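You operate a simulated robot arm through the tools that you are given. There is no shell and no other tool. Be economical: measure what you need, move in short steps, check, and stop when the job is done.

You run a simulated robot arm. Do the job below in one go: nothing can be reset, and whatever is moved stays where it is left.

TASK
Fetch the tall grey weight and set it on top of the lids carton on the small table top.

Only the result counts: the job must be done as asked and must still hold three seconds after the hand-in. Knocking over, shifting, dropping, spilling or breaking anything else fails it. Lids that push on must go on centred and level and be pressed home; caps that screw on are set level and turned clockwise until they are tight.

THE ROBOT
A 7-joint arm with a two-finger parallel gripper, fixed in place. Base frame: the origin is at the foot of the arm, x ahead of it, y to its left, z up; the work surface is at about z = 0. Units: mm, degrees, N and s.
With the tool pointing down near the work surface it reaches from about 240 to 620 mm from the base axis. Its first joint turns from -66.0 to 66.0 degrees. Payload 2.6 kg.
The tool frame sits at the grasp point between the pads (the TCP): z along the fingers, y along the line on which they close. The tips reach 30 mm beyond it. Largest opening 94 mm; finger width 28, thickness 10; the body of the gripper, 50 by 96 mm, starts 55 mm behind the TCP.
Orientation is that of the tool frame in the base frame, as a unit quaternion [x, y, z, w]. With the fingers straight down and closing along the base's y, the tool's x points along the base's -x, its y along +y and its z along -z.

THE INTERFACE
- The arm moves only by the tool servo_tool. Its argument "series" is a list of rows, each an object (a shift or turn left out is 0, a gripper value left out holds the last) with "dr": the turn, a rotation vector about the tool's x, y, z in units of 6 degrees (1.0 is 6 degrees), a list of three; "dp": the shift along the tool's x, y, z in units of 50 mm (1.0 is 50 mm), a list of three; "hand": the closure in counts, from 0 (fully open) to 255 (shut). In form: [{"dr": [rx, ry, rz], "dp": [x, y, z], "hand": hand}, ...]. A call has 1 to 8 rows; each row shifts and turns the commanded pose from where the row before left it, along the tool's axes as they then stand. A call with a number of a shift or a turn outside -1 to 1 is refused whole. Rows are played at 5 a second. More than 50 mm and 8.6 degrees between two rows, or a gripper value outside its range, and nothing of the call is played. Where a pose cannot be reached the arm comes as near as it can. A force on the tool above 40 N (or 10 N above the force at the start of the call, whichever is more), or a blocked arm, ends the call early, and 0.2 s more pass. Each finger travels about 72 mm/s and halts on what it meets, pressing with about 27 N; the grip force reading is that of the motor and also rises with nothing between the fingers. The clock runs only during rows and for 0.2 s after the last one: add rows that do not move to give the fingers time. It gives the time, the measured TCP pose, the force on the tool (base axes), the opening and the grip force at its end, in the units of the frame above (readings bear some noise).
- Cameras (640 x 400 px; columns grow to the right, rows downward): "scene" is fixed at [23.6, 430.7, 551]; the picture's right is [-0.85, -0.53, 0.00], its down [-0.36, 0.58, -0.73] and it looks along [0.39, -0.62, -0.68] (base axes); focal length 223 px, centre (320, 200). "wrist" rides on the gripper at [-37, 0, -58] in the tool frame; the picture's right is [0.00, -1.00, 0.00], its down [0.97, 0.00, -0.24] and it looks along [0.24, 0.00, 0.97] (tool axes); focal length 218 px, centre (320, 200). There is no depth. A picture from a camera that has moved, and an enlarged one, comes with that camera's place and axes in the base frame and with its lens.
- camera(camera): a new picture of that camera. The clock stands still meanwhile.
- enlarge(camera, box): a new picture of the part [left, top, right, bottom] of that camera's present view, enlarged. The clock stands still meanwhile.
- sign_off(): hands the job in; it is judged then, once.

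Go step by step. Nothing tells you positions but the pictures and the camera data: compare them with the known pose of the tool, close in by small moves and look again before you grip or let go. The budget is 90 turns and 42 pictures, counting those below and the enlarged ones. Unless the task says otherwise, let go and move clear before handing in, and close with one line.

The tools are called after ">>>" as a command line: name --argument value ..., lists and objects as JSON in quotes. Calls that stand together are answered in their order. servo_tool: Moves the arm, as the interface text tells. Its arguments: {"type":"object","properties":{"series":{"type":"array","items":{"type":"object","properties":{"dr":{"type":"array","items":{"type":"number"}},"dp":{"type":"array","items":{"type":"number"}},"hand":{"type":"number"}}}}},"required":["series"]} The other tools are called the same way: camera (camera) takes a picture; enlarge (camera, box) takes an enlarged picture of a part of a camera's view; sign_off () hands the job in.

At the start:

```text
time_s: 0.0
tcp_pos: [357.3, 53.2, 364.5]
tcp_rot: [0.001, 1.0, 0.0, 0.0]
force: [0.5, 0.4, 0.0]
opening: 94.0
gripper_force: 0.0
```

scene: 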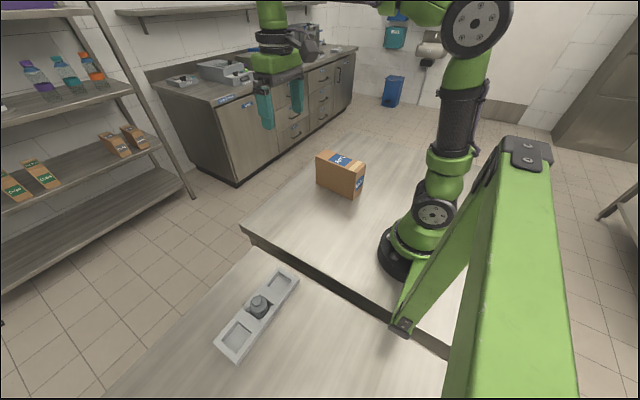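
wrist: 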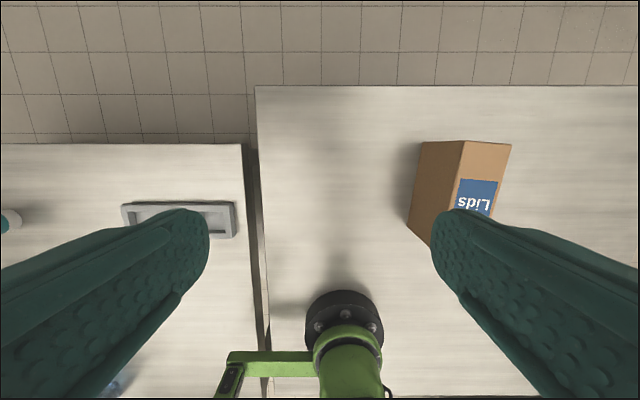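

I see a grey tray with a weight on the left table and the Lids carton on the right table. I'll enlarge both to see the details before moving.

>>> enlarge --camera "scene" --box '[200, 250, 320, 370]'

>>> enlarge --camera "scene" --box '[280, 130, 400, 210]'

```text
3.33 times, centred on (260, 310) of scene
camera zoom: at [23.6, 430.7, 551.0], right [-0.85, -0.53, 0.0], down [-0.36, 0.58, -0.73], along [0.39, -0.62, -0.68], focal length 743 px, centre (520, -167)
```

zoom: 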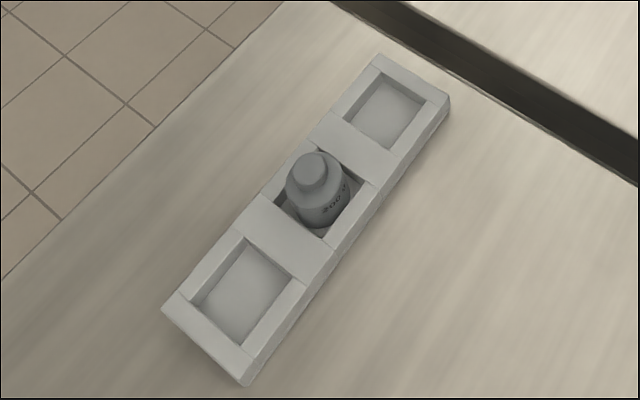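

```text
5.00 times, centred on (340, 170) of scene
camera zoom: at [23.6, 430.7, 551.0], right [-0.85, -0.53, 0.0], down [-0.36, 0.58, -0.73], along [0.39, -0.62, -0.68], focal length 1115 px, centre (220, 350)
```

zoom: 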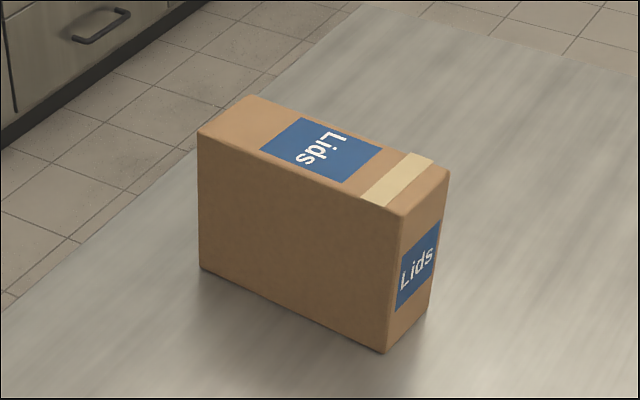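

The weight stands in the middle well of the tray at roughly (265, 316). I'll move above it, staying high, and look with the wrist camera.

>>> servo_tool --series '[{"dp": [0.26, 0.75, 0.2]}, {"dp": [0.26, 0.75, 0.2]}, {"dp": [0.26, 0.75, 0.2]}, {"dp": [0.26, 0.75, 0.2]}, {"dp": [0.26, 0.75, 0.2]}, {"dp": [0.26, 0.75, 0.2]}, {"dp": [0.26, 0.75, 0.2]}, {}]'

>>> camera --camera "wrist"

>>> camera --camera "scene"

```text
time_s: 1.8
tcp_pos: [267.5, 314.3, 294.4]
tcp_rot: [0.0, 1.0, 0.0, 0.0]
force: [0.4, -0.6, 0.0]
opening: 94.1
gripper_force: 0.0
```

```text
37 pictures are left
camera wrist: at [304.7, 313.1, 351.4], right [0.0, -1.0, 0.0], down [-0.97, 0.0, 0.24], along [-0.24, 0.0, -0.97], focal length 218 px, centre (320, 200)
```

wrist: 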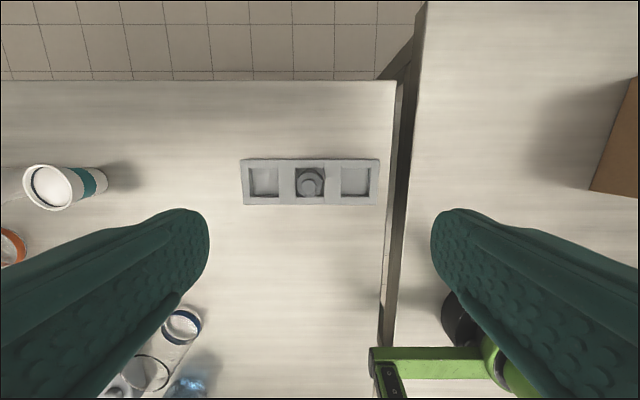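

```text
36 pictures are left
```

scene: 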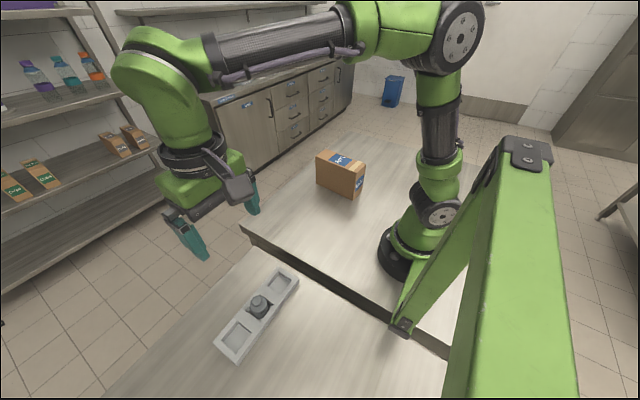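

The weight's knob top triangulates to about (260, 323, 36). I'll come lower above it and look closer.

>>> servo_tool --series '[{"dp": [0.05, 0.06, 0.85]}, {"dp": [0.05, 0.06, 0.85]}, {"dp": [0.05, 0.06, 0.85]}, {}]'

>>> enlarge --camera "wrist" --box '[200, 100, 440, 250]'

>>> enlarge --camera "scene" --box '[160, 200, 320, 370]'

```text
time_s: 2.8
tcp_pos: [258.0, 322.5, 166.4]
tcp_rot: [0.001, 1.0, 0.0, 0.0]
force: [0.2, -0.5, 0.0]
opening: 93.9
gripper_force: 0.1
```

```text
2.67 times, centred on (320, 175) of wrist
camera zoom: at [295.4, 322.2, 223.5], right [0.0, -1.0, 0.0], down [-0.97, 0.0, 0.24], along [-0.24, 0.0, -0.97], focal length 582 px, centre (320, 267)
```

zoom: 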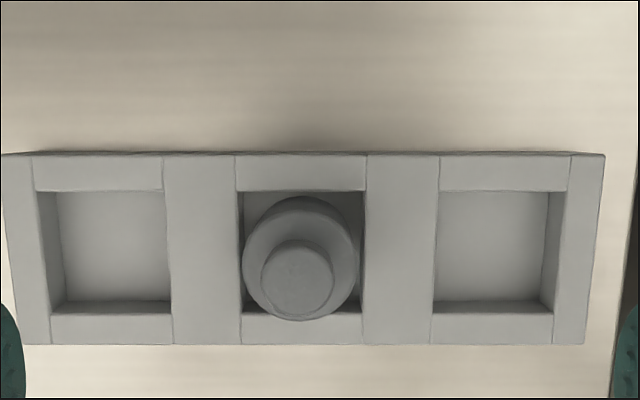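

```text
2.35 times, centred on (240, 285) of scene
camera zoom: at [23.6, 430.7, 551.0], right [-0.85, -0.53, 0.0], down [-0.36, 0.58, -0.73], along [0.39, -0.62, -0.68], focal length 525 px, centre (508, 0)
```

zoom: 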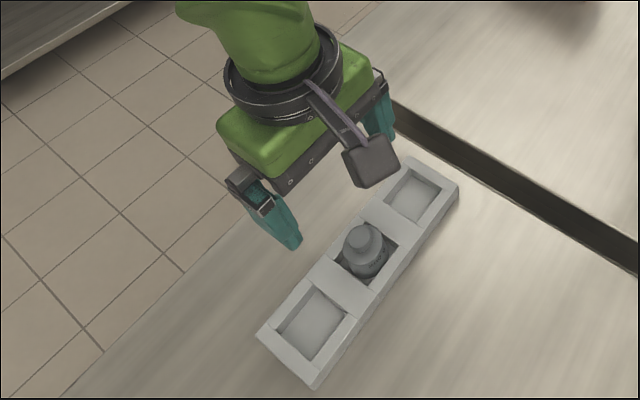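

The knob top is around (252, 326, ~52) and the tray rim somewhere near z 20–30; the weight fills its well, so I must grip above the rim. I'll go lower for better height measurement.

>>> servo_tool --series '[{"dp": [0.06, 0.04, 0.6]}, {"dp": [0.06, 0.04, 0.6]}, {}]'

>>> camera --camera "wrist"

>>> enlarge --camera "scene" --box '[200, 240, 300, 340]'

```text
time_s: 3.6
tcp_pos: [250.7, 328.2, 107.2]
tcp_rot: [0.0, 1.0, -0.001, -0.001]
force: [-0.4, 0.6, 0.1]
opening: 94.0
gripper_force: 0.0
```

```text
33 pictures are left
camera wrist: at [289.0, 326.7, 165.1], right [0.0, -1.0, 0.0], down [-0.97, 0.0, 0.24], along [-0.24, 0.0, -0.97], focal length 218 px, centre (320, 200)
```

wrist: 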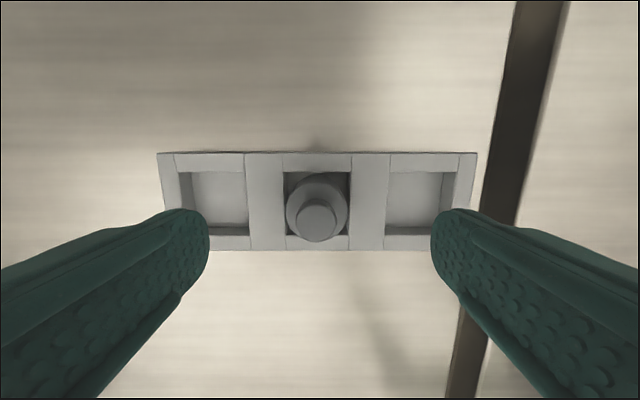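

```text
4.00 times, centred on (250, 290) of scene
camera zoom: at [23.6, 430.7, 551.0], right [-0.85, -0.53, 0.0], down [-0.36, 0.58, -0.73], along [0.39, -0.62, -0.68], focal length 892 px, centre (600, -160)
```

zoom: 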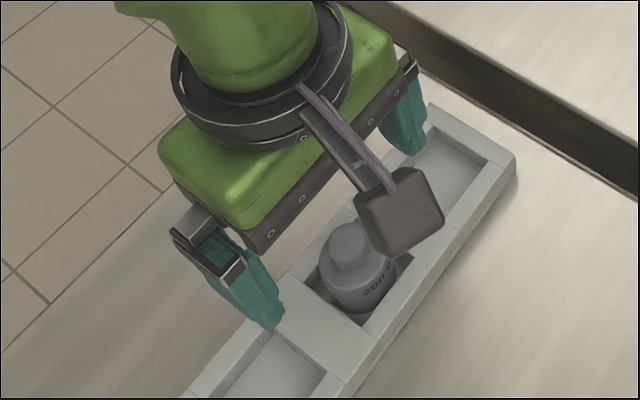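

By scale comparison, the rim top is at z≈20, the weight's shoulder at about 35–40, and the knob top at about 55, with the weight's centre near (253.5, 328.5). I'll descend so the tips are near z 32 and check.

>>> servo_tool --series '[{"dp": [-0.04, 0.036, 0.45]}, {"dp": [0, 0, 0.45]}, {}]'

>>> camera --camera "wrist"

>>> enlarge --camera "scene" --box '[200, 240, 300, 340]'

```text
time_s: 4.4
tcp_pos: [253.4, 329.5, 63.3]
tcp_rot: [0.0, 1.0, -0.001, 0.0]
force: [0.7, -0.7, -0.8]
opening: 94.1
gripper_force: 0.0
```

```text
31 pictures are left
camera wrist: at [290.4, 327.2, 119.8], right [0.0, -1.0, 0.0], down [-0.97, 0.0, 0.24], along [-0.24, 0.0, -0.97], focal length 218 px, centre (320, 200)
```

wrist: 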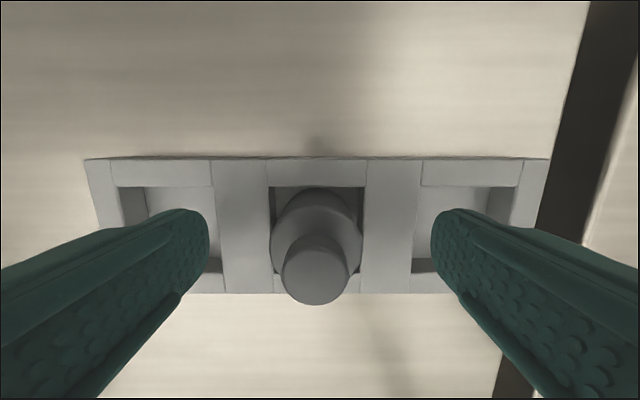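

```text
4.00 times, centred on (250, 290) of scene
camera zoom: at [23.6, 430.7, 551.0], right [-0.85, -0.53, 0.0], down [-0.36, 0.58, -0.73], along [0.39, -0.62, -0.68], focal length 892 px, centre (600, -160)
```

zoom: 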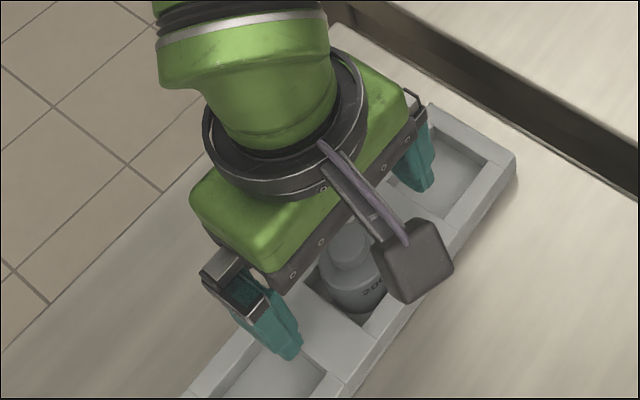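

Refined: the rim is at z 20 and the knob top about 62, with the body about 40 mm wide. I'll go down 8 mm (tips ≈ 24), trim the centring and close slowly.

>>> servo_tool --series '[{"dp": [-0.02, 0.03, 0.08]}, {"dp": [0, 0, 0.08]}, {}]'

>>> camera --camera "wrist"

```text
time_s: 5.2
tcp_pos: [255.2, 331.4, 54.5]
tcp_rot: [0.0, 1.0, 0.0, 0.001]
force: [0.1, 0.1, -0.3]
opening: 94.2
gripper_force: 0.1
```

```text
29 pictures are left
camera wrist: at [292.1, 329.2, 111.7], right [0.0, -1.0, 0.0], down [-0.97, 0.0, 0.24], along [-0.24, 0.0, -0.97], focal length 218 px, centre (320, 200)
```

wrist: 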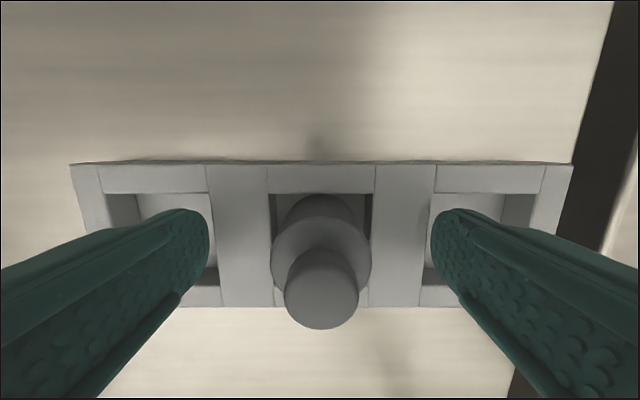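

Centred well. I'll close partway to check that nothing is touched, then onto the weight.

>>> servo_tool --series '[{"hand": 110}, {}, {}]'

>>> camera --camera "wrist"

```text
time_s: 6.0
tcp_pos: [254.3, 329.6, 54.8]
tcp_rot: [0.0, 1.0, -0.001, 0.0]
force: [0.1, 0.5, 0.3]
opening: 53.3
gripper_force: 0.0
```

```text
28 pictures are left
camera wrist: at [292.1, 329.1, 111.8], right [0.0, -1.0, 0.0], down [-0.97, 0.0, 0.24], along [-0.24, 0.0, -0.97], focal length 218 px, centre (320, 200)
```

wrist: 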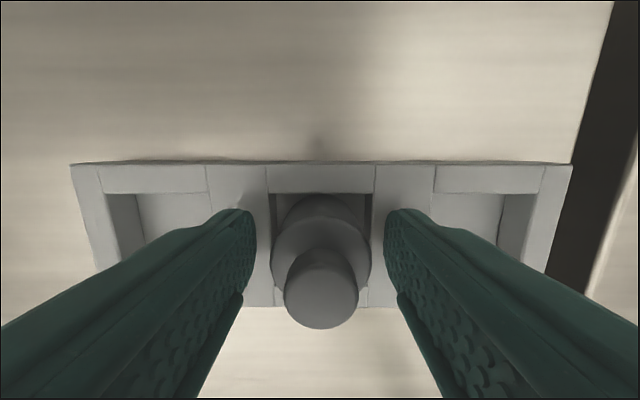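

The fingers are clear of the tray and symmetric about the weight. Closing now.

>>> servo_tool --series '[{"hand": 150}, {"hand": 255}, {}, {}]'

>>> camera --camera "wrist"

```text
time_s: 7.0
tcp_pos: [253.4, 329.9, 54.5]
tcp_rot: [0.0, 1.0, 0.0, 0.0]
force: [0.2, 0.2, -0.3]
opening: 36.7
gripper_force: 27.2
```

```text
27 pictures are left
camera wrist: at [292.1, 329.1, 111.8], right [0.0, -1.0, 0.0], down [-0.97, 0.0, 0.24], along [-0.24, 0.0, -0.97], focal length 218 px, centre (320, 200)
```

wrist: 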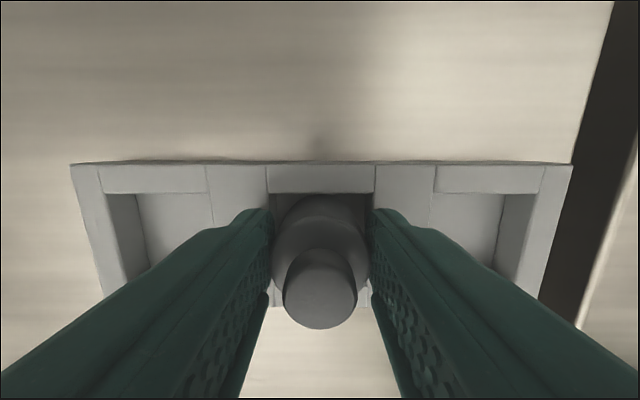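

The body is gripped at 36.7 mm. Lift straight up, slowly at first, and check that the tray stays put.

>>> servo_tool --series '[{"dp": [0, 0, -0.1]}, {"dp": [0, 0, -0.3]}, {"dp": [0, 0, -0.6]}, {}]'

>>> camera --camera "wrist"

>>> enlarge --camera "scene" --box '[200, 240, 300, 340]'

```text
time_s: 8.0
tcp_pos: [256.0, 331.5, 105.9]
tcp_rot: [0.001, 1.0, 0.0, 0.0]
force: [0.6, -0.3, -1.6]
opening: 36.7
gripper_force: 27.1
```

```text
26 pictures are left
camera wrist: at [292.7, 330.6, 162.4], right [0.0, -1.0, 0.0], down [-0.97, 0.0, 0.24], along [-0.24, 0.0, -0.97], focal length 218 px, centre (320, 200)
```

wrist: 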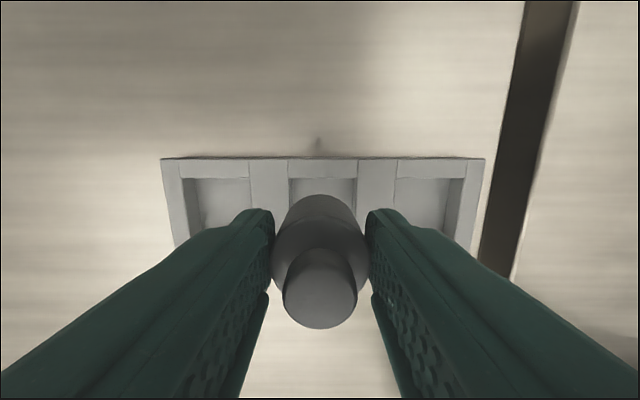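

```text
4.00 times, centred on (250, 290) of scene
camera zoom: at [23.6, 430.7, 551.0], right [-0.85, -0.53, 0.0], down [-0.36, 0.58, -0.73], along [0.39, -0.62, -0.68], focal length 892 px, centre (600, -160)
```

zoom: 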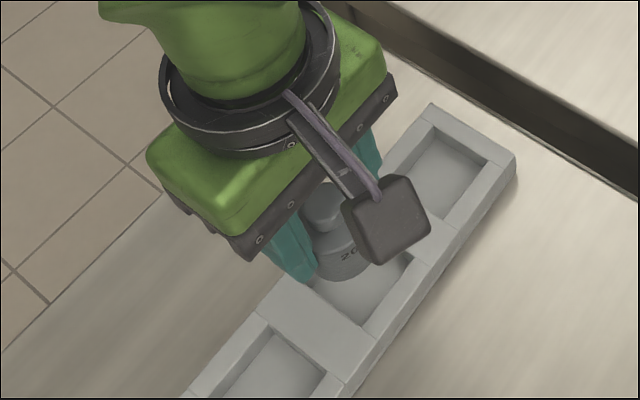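

The weight is held and the tray hasn't moved. From the scene picture I estimate the carton top at z≈123, spanning about x 233–404, y −140 to −200, centred near (317, −168). I'll raise and travel over at a safe height.

>>> servo_tool --series '[{"dp": [-0.3, 0, -0.7]}, {"dp": [-0.3, 0, -0.8]}, {"dp": [-0.3, 0, -0.8]}, {"dp": [-0.3, 0, -0.8]}, {"dp": [0, -0.4, 0]}, {"dp": [0, -0.7, 0]}, {"dp": [0, -0.7, 0]}, {"dp": [0, -0.7, 0]}]'

>>> servo_tool --series '[{"dp": [0, -0.7, 0]}, {"dp": [0, -0.8, 0]}, {"dp": [0, -0.8, 0]}, {"dp": [0, -0.8, 0]}, {"dp": [0, -0.8, 0]}, {"dp": [0, -0.7, 0]}, {"dp": [0, -0.4, 0]}, {}]'

>>> camera --camera "wrist"

>>> camera --camera "scene"

```text
time_s: 9.8
tcp_pos: [316.0, 205.9, 257.6]
tcp_rot: [0.0, 1.0, 0.0, 0.0]
force: [-0.5, -0.1, -2.0]
opening: 37.0
gripper_force: 26.7
```

```text
time_s: 11.6
tcp_pos: [317.0, -45.2, 260.7]
tcp_rot: [0.0, 1.0, 0.0, 0.0]
force: [-0.2, 0.0, -2.0]
opening: 36.8
gripper_force: 27.0
```

```text
24 pictures are left
camera wrist: at [354.5, -46.8, 318.1], right [0.0, -1.0, 0.0], down [-0.97, 0.0, 0.24], along [-0.24, 0.0, -0.97], focal length 218 px, centre (320, 200)
```

wrist: 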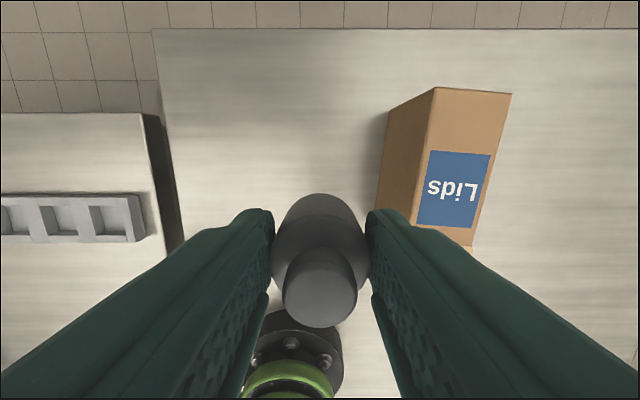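

```text
23 pictures are left
```

scene: 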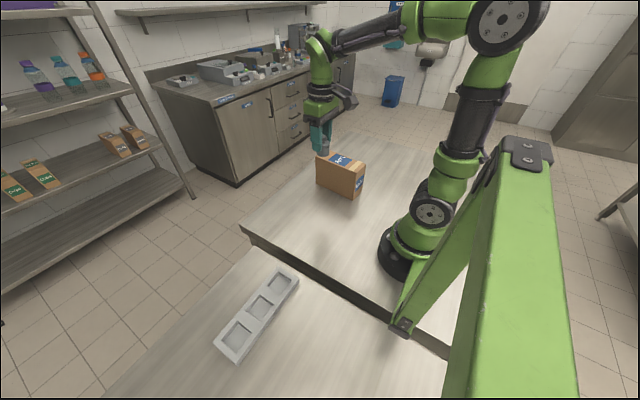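

The carton lines up with the estimate (top centre ≈ (317, −169)). I'll move over it and look again.

>>> servo_tool --series '[{"dp": [0, -0.5, 0]}, {"dp": [0, -0.8, 0]}, {"dp": [0, -0.7, 0]}, {"dp": [0, -0.45, 0]}, {"dp": [0, 0, 0.5]}, {"dp": [0, 0, 0.4]}, {}]'

>>> camera --camera "wrist"

>>> enlarge --camera "scene" --box '[280, 110, 400, 210]'

```text
time_s: 13.2
tcp_pos: [315.9, -166.3, 214.1]
tcp_rot: [-0.001, 1.0, 0.0, 0.001]
force: [0.4, 0.0, -2.2]
opening: 36.7
gripper_force: 27.1
```

```text
22 pictures are left
camera wrist: at [352.4, -168.8, 271.5], right [0.0, -1.0, 0.0], down [-0.97, 0.0, 0.24], along [-0.24, 0.0, -0.97], focal length 218 px, centre (320, 200)
```

wrist: 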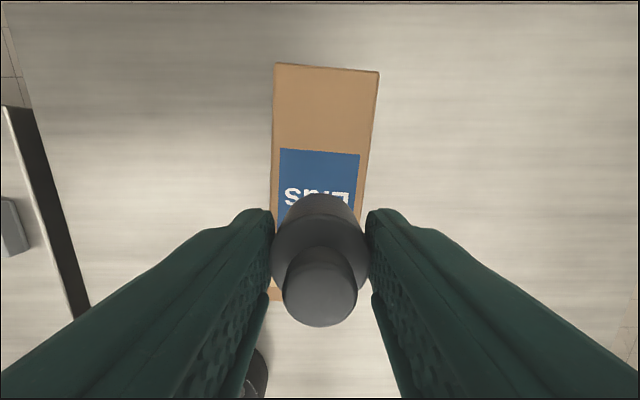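

```text
4.00 times, centred on (340, 160) of scene
camera zoom: at [23.6, 430.7, 551.0], right [-0.85, -0.53, 0.0], down [-0.36, 0.58, -0.73], along [0.39, -0.62, -0.68], focal length 892 px, centre (240, 360)
```

zoom: 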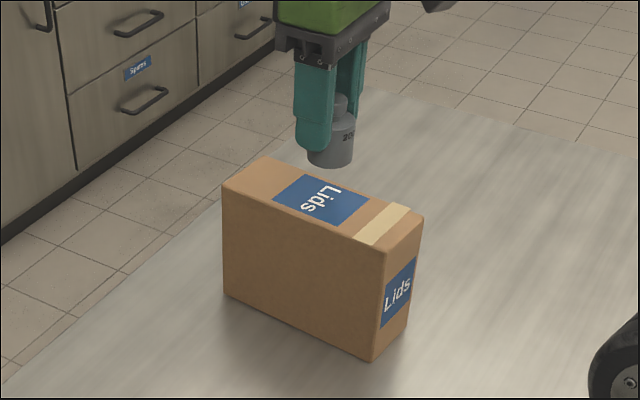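

The weight is centred over the carton; its base is about 45–50 mm below the TCP, so contact is expected at TCP z ≈ 168–173. I'll descend to about 182 and look.

>>> servo_tool --series '[{"dp": [0, 0.02, 0.3]}, {"dp": [0, 0.02, 0.3]}, {}]'

>>> enlarge --camera "scene" --box '[310, 130, 380, 200]'

```text
time_s: 14.0
tcp_pos: [315.1, -165.4, 185.8]
tcp_rot: [0.0, 1.0, 0.0, 0.0]
force: [0.1, 0.1, -2.4]
opening: 36.9
gripper_force: 26.9
```

```text
5.71 times, centred on (345, 165) of scene
camera zoom: at [23.6, 430.7, 551.0], right [-0.85, -0.53, 0.0], down [-0.36, 0.58, -0.73], along [0.39, -0.62, -0.68], focal length 1274 px, centre (177, 400)
```

zoom: 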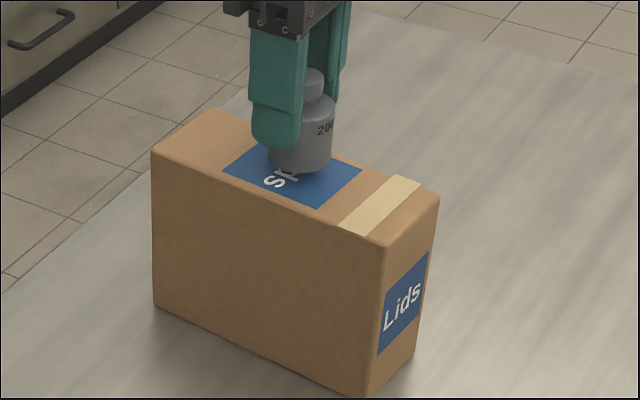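

The base is now about 15 mm above the carton. I'll creep down, watching the force.

>>> servo_tool --series '[{"dp": [0, 0, 0.06]}, {"dp": [0, 0, 0.06]}, {"dp": [0, 0, 0.04]}, {}]'

>>> enlarge --camera "scene" --box '[310, 130, 380, 200]'

```text
time_s: 15.0
tcp_pos: [315.0, -164.0, 176.3]
tcp_rot: [0.0, 1.0, 0.0, 0.0]
force: [0.6, -0.3, -2.3]
opening: 36.7
gripper_force: 27.4
```

```text
5.71 times, centred on (345, 165) of scene
camera zoom: at [23.6, 430.7, 551.0], right [-0.85, -0.53, 0.0], down [-0.36, 0.58, -0.73], along [0.39, -0.62, -0.68], focal length 1274 px, centre (177, 400)
```

zoom: 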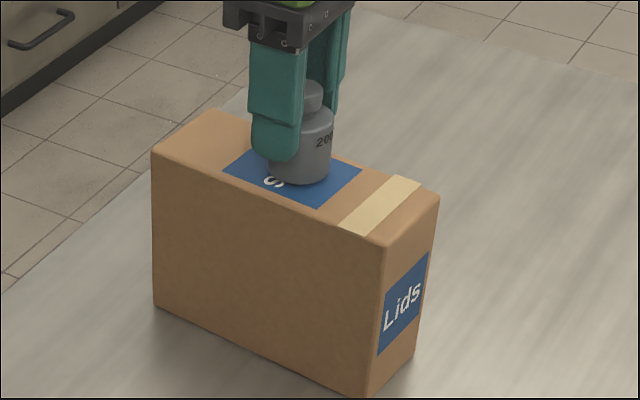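

Still no contact. Continuing down in small steps.

>>> servo_tool --series '[{"dp": [0, 0, 0.03]}, {"dp": [0, 0, 0.03]}, {}]'

>>> servo_tool --series '[{"dp": [0, 0, 0.03]}, {}]'

>>> servo_tool --series '[{"dp": [0, 0, 0.02]}, {}]'

>>> enlarge --camera "scene" --box '[310, 130, 380, 200]'

```text
time_s: 15.8
tcp_pos: [316.2, -164.6, 174.2]
tcp_rot: [0.0, 1.0, 0.0, 0.001]
force: [-0.5, 0.3, -1.8]
opening: 37.1
gripper_force: 26.7
```

```text
time_s: 16.4
tcp_pos: [316.4, -165.3, 172.3]
tcp_rot: [0.001, 1.0, -0.002, 0.001]
force: [-7.3, 0.3, 23.6]
opening: 36.8
gripper_force: 26.9
```

```text
time_s: 17.0
tcp_pos: [315.9, -164.9, 171.2]
tcp_rot: [-0.001, 1.0, 0.0, 0.001]
force: [0.5, 1.4, 25.7]
opening: 36.7
gripper_force: 27.4
```

```text
5.71 times, centred on (345, 165) of scene
camera zoom: at [23.5, 430.8, 550.9], right [-0.85, -0.53, 0.0], down [-0.36, 0.58, -0.73], along [0.39, -0.62, -0.68], focal length 1274 px, centre (177, 400)
```

zoom: 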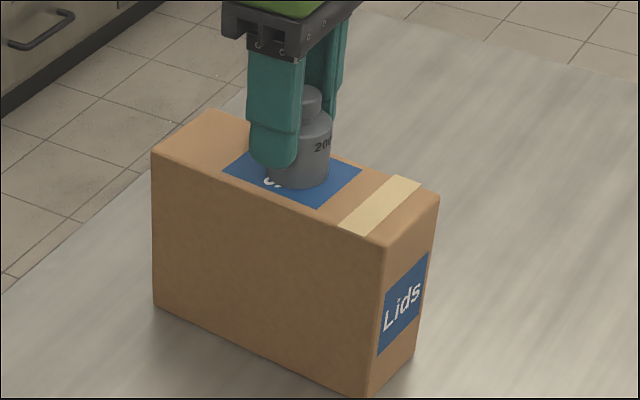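

Contact: the base is on the carton, pressing with ~26 N. I'll ease up in small steps to unload before releasing.

>>> servo_tool --series '[{"dp": [0, 0, -0.02]}, {}]'

```text
time_s: 17.6
tcp_pos: [315.9, -165.3, 171.1]
tcp_rot: [0.0, 1.0, 0.0, 0.0]
force: [5.7, -1.1, 12.5]
opening: 37.0
gripper_force: 27.2
```

>>> servo_tool --series '[{"dp": [0, 0, -0.014]}, {}]'

```text
time_s: 18.2
tcp_pos: [314.9, -163.8, 171.7]
tcp_rot: [0.0, 1.0, 0.002, -0.002]
force: [0.2, -1.5, 3.4]
opening: 36.6
gripper_force: 27.3
```

Contact force is now about 3 N with the weight standing on the carton. I'll open a little, evenly.

>>> servo_tool --series '[{"hand": 150}, {"hand": 135}, {"hand": 110}, {}, {}]'

>>> enlarge --camera "scene" --box '[310, 130, 380, 200]'

>>> camera --camera "wrist"

```text
time_s: 19.4
tcp_pos: [315.6, -164.0, 172.6]
tcp_rot: [0.0, 1.0, -0.001, -0.001]
force: [-0.5, 0.2, 0.4]
opening: 53.5
gripper_force: 0.0
```

```text
5.71 times, centred on (345, 165) of scene
camera zoom: at [23.6, 430.7, 551.0], right [-0.85, -0.53, 0.0], down [-0.36, 0.58, -0.73], along [0.39, -0.62, -0.68], focal length 1274 px, centre (177, 400)
```

zoom: 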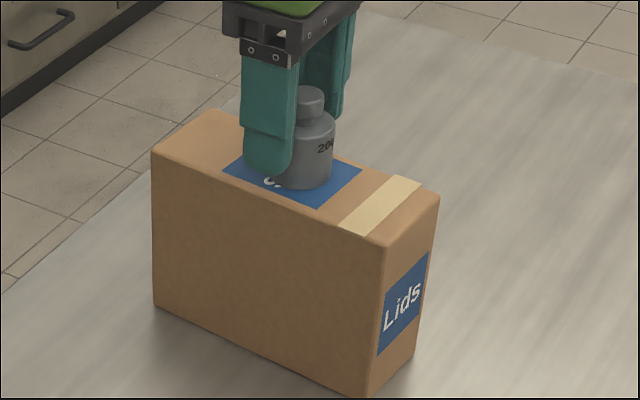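

```text
16 pictures are left
camera wrist: at [352.7, -165.7, 229.9], right [0.0, -1.0, 0.0], down [-0.97, 0.0, 0.24], along [-0.24, 0.0, -0.97], focal length 218 px, centre (320, 200)
```

wrist: 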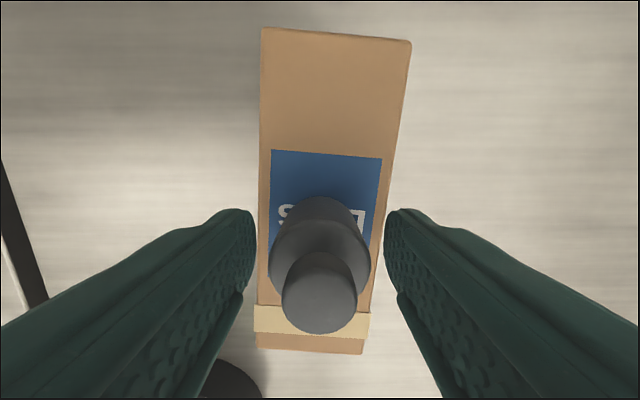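

The weight stands free and upright, near the centre of the carton top. I'll open the fingers a bit more, rise straight up and check.

>>> servo_tool --series '[{"hand": 60}, {}, {"dp": [0, 0, -0.4]}, {"dp": [0, 0, -0.8]}, {"dp": [0, 0, -0.8]}, {"dp": [0, 0, -0.8]}, {}]'

>>> camera --camera "scene"

>>> camera --camera "wrist"

```text
time_s: 21.0
tcp_pos: [316.3, -165.9, 311.0]
tcp_rot: [0.0, 1.0, 0.0, 0.0]
force: [0.7, 0.0, 0.3]
opening: 72.2
gripper_force: 0.0
```

```text
15 pictures are left
```

scene: 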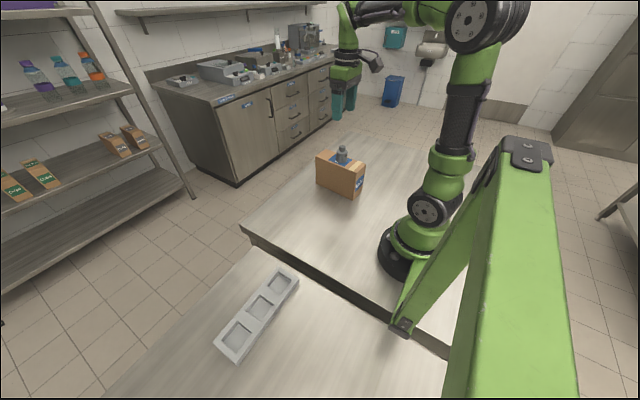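

```text
14 pictures are left
camera wrist: at [352.0, -166.7, 367.8], right [0.0, -1.0, 0.0], down [-0.97, 0.0, 0.24], along [-0.24, 0.0, -0.97], focal length 218 px, centre (320, 200)
```

wrist: 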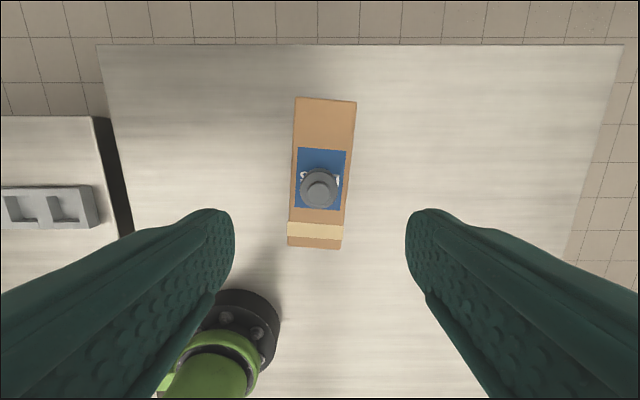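

The weight stands upright in the middle of the Lids carton. The carton and tray are where they were and the arm is clear, so I'm handing in.

>>> sign_off

```text
The job is handed in.
```

The grey weight now stands upright, near the centre of the lids carton's top, and I handed the job in with the gripper open and clear. The last pictures showed the carton and tray in place.
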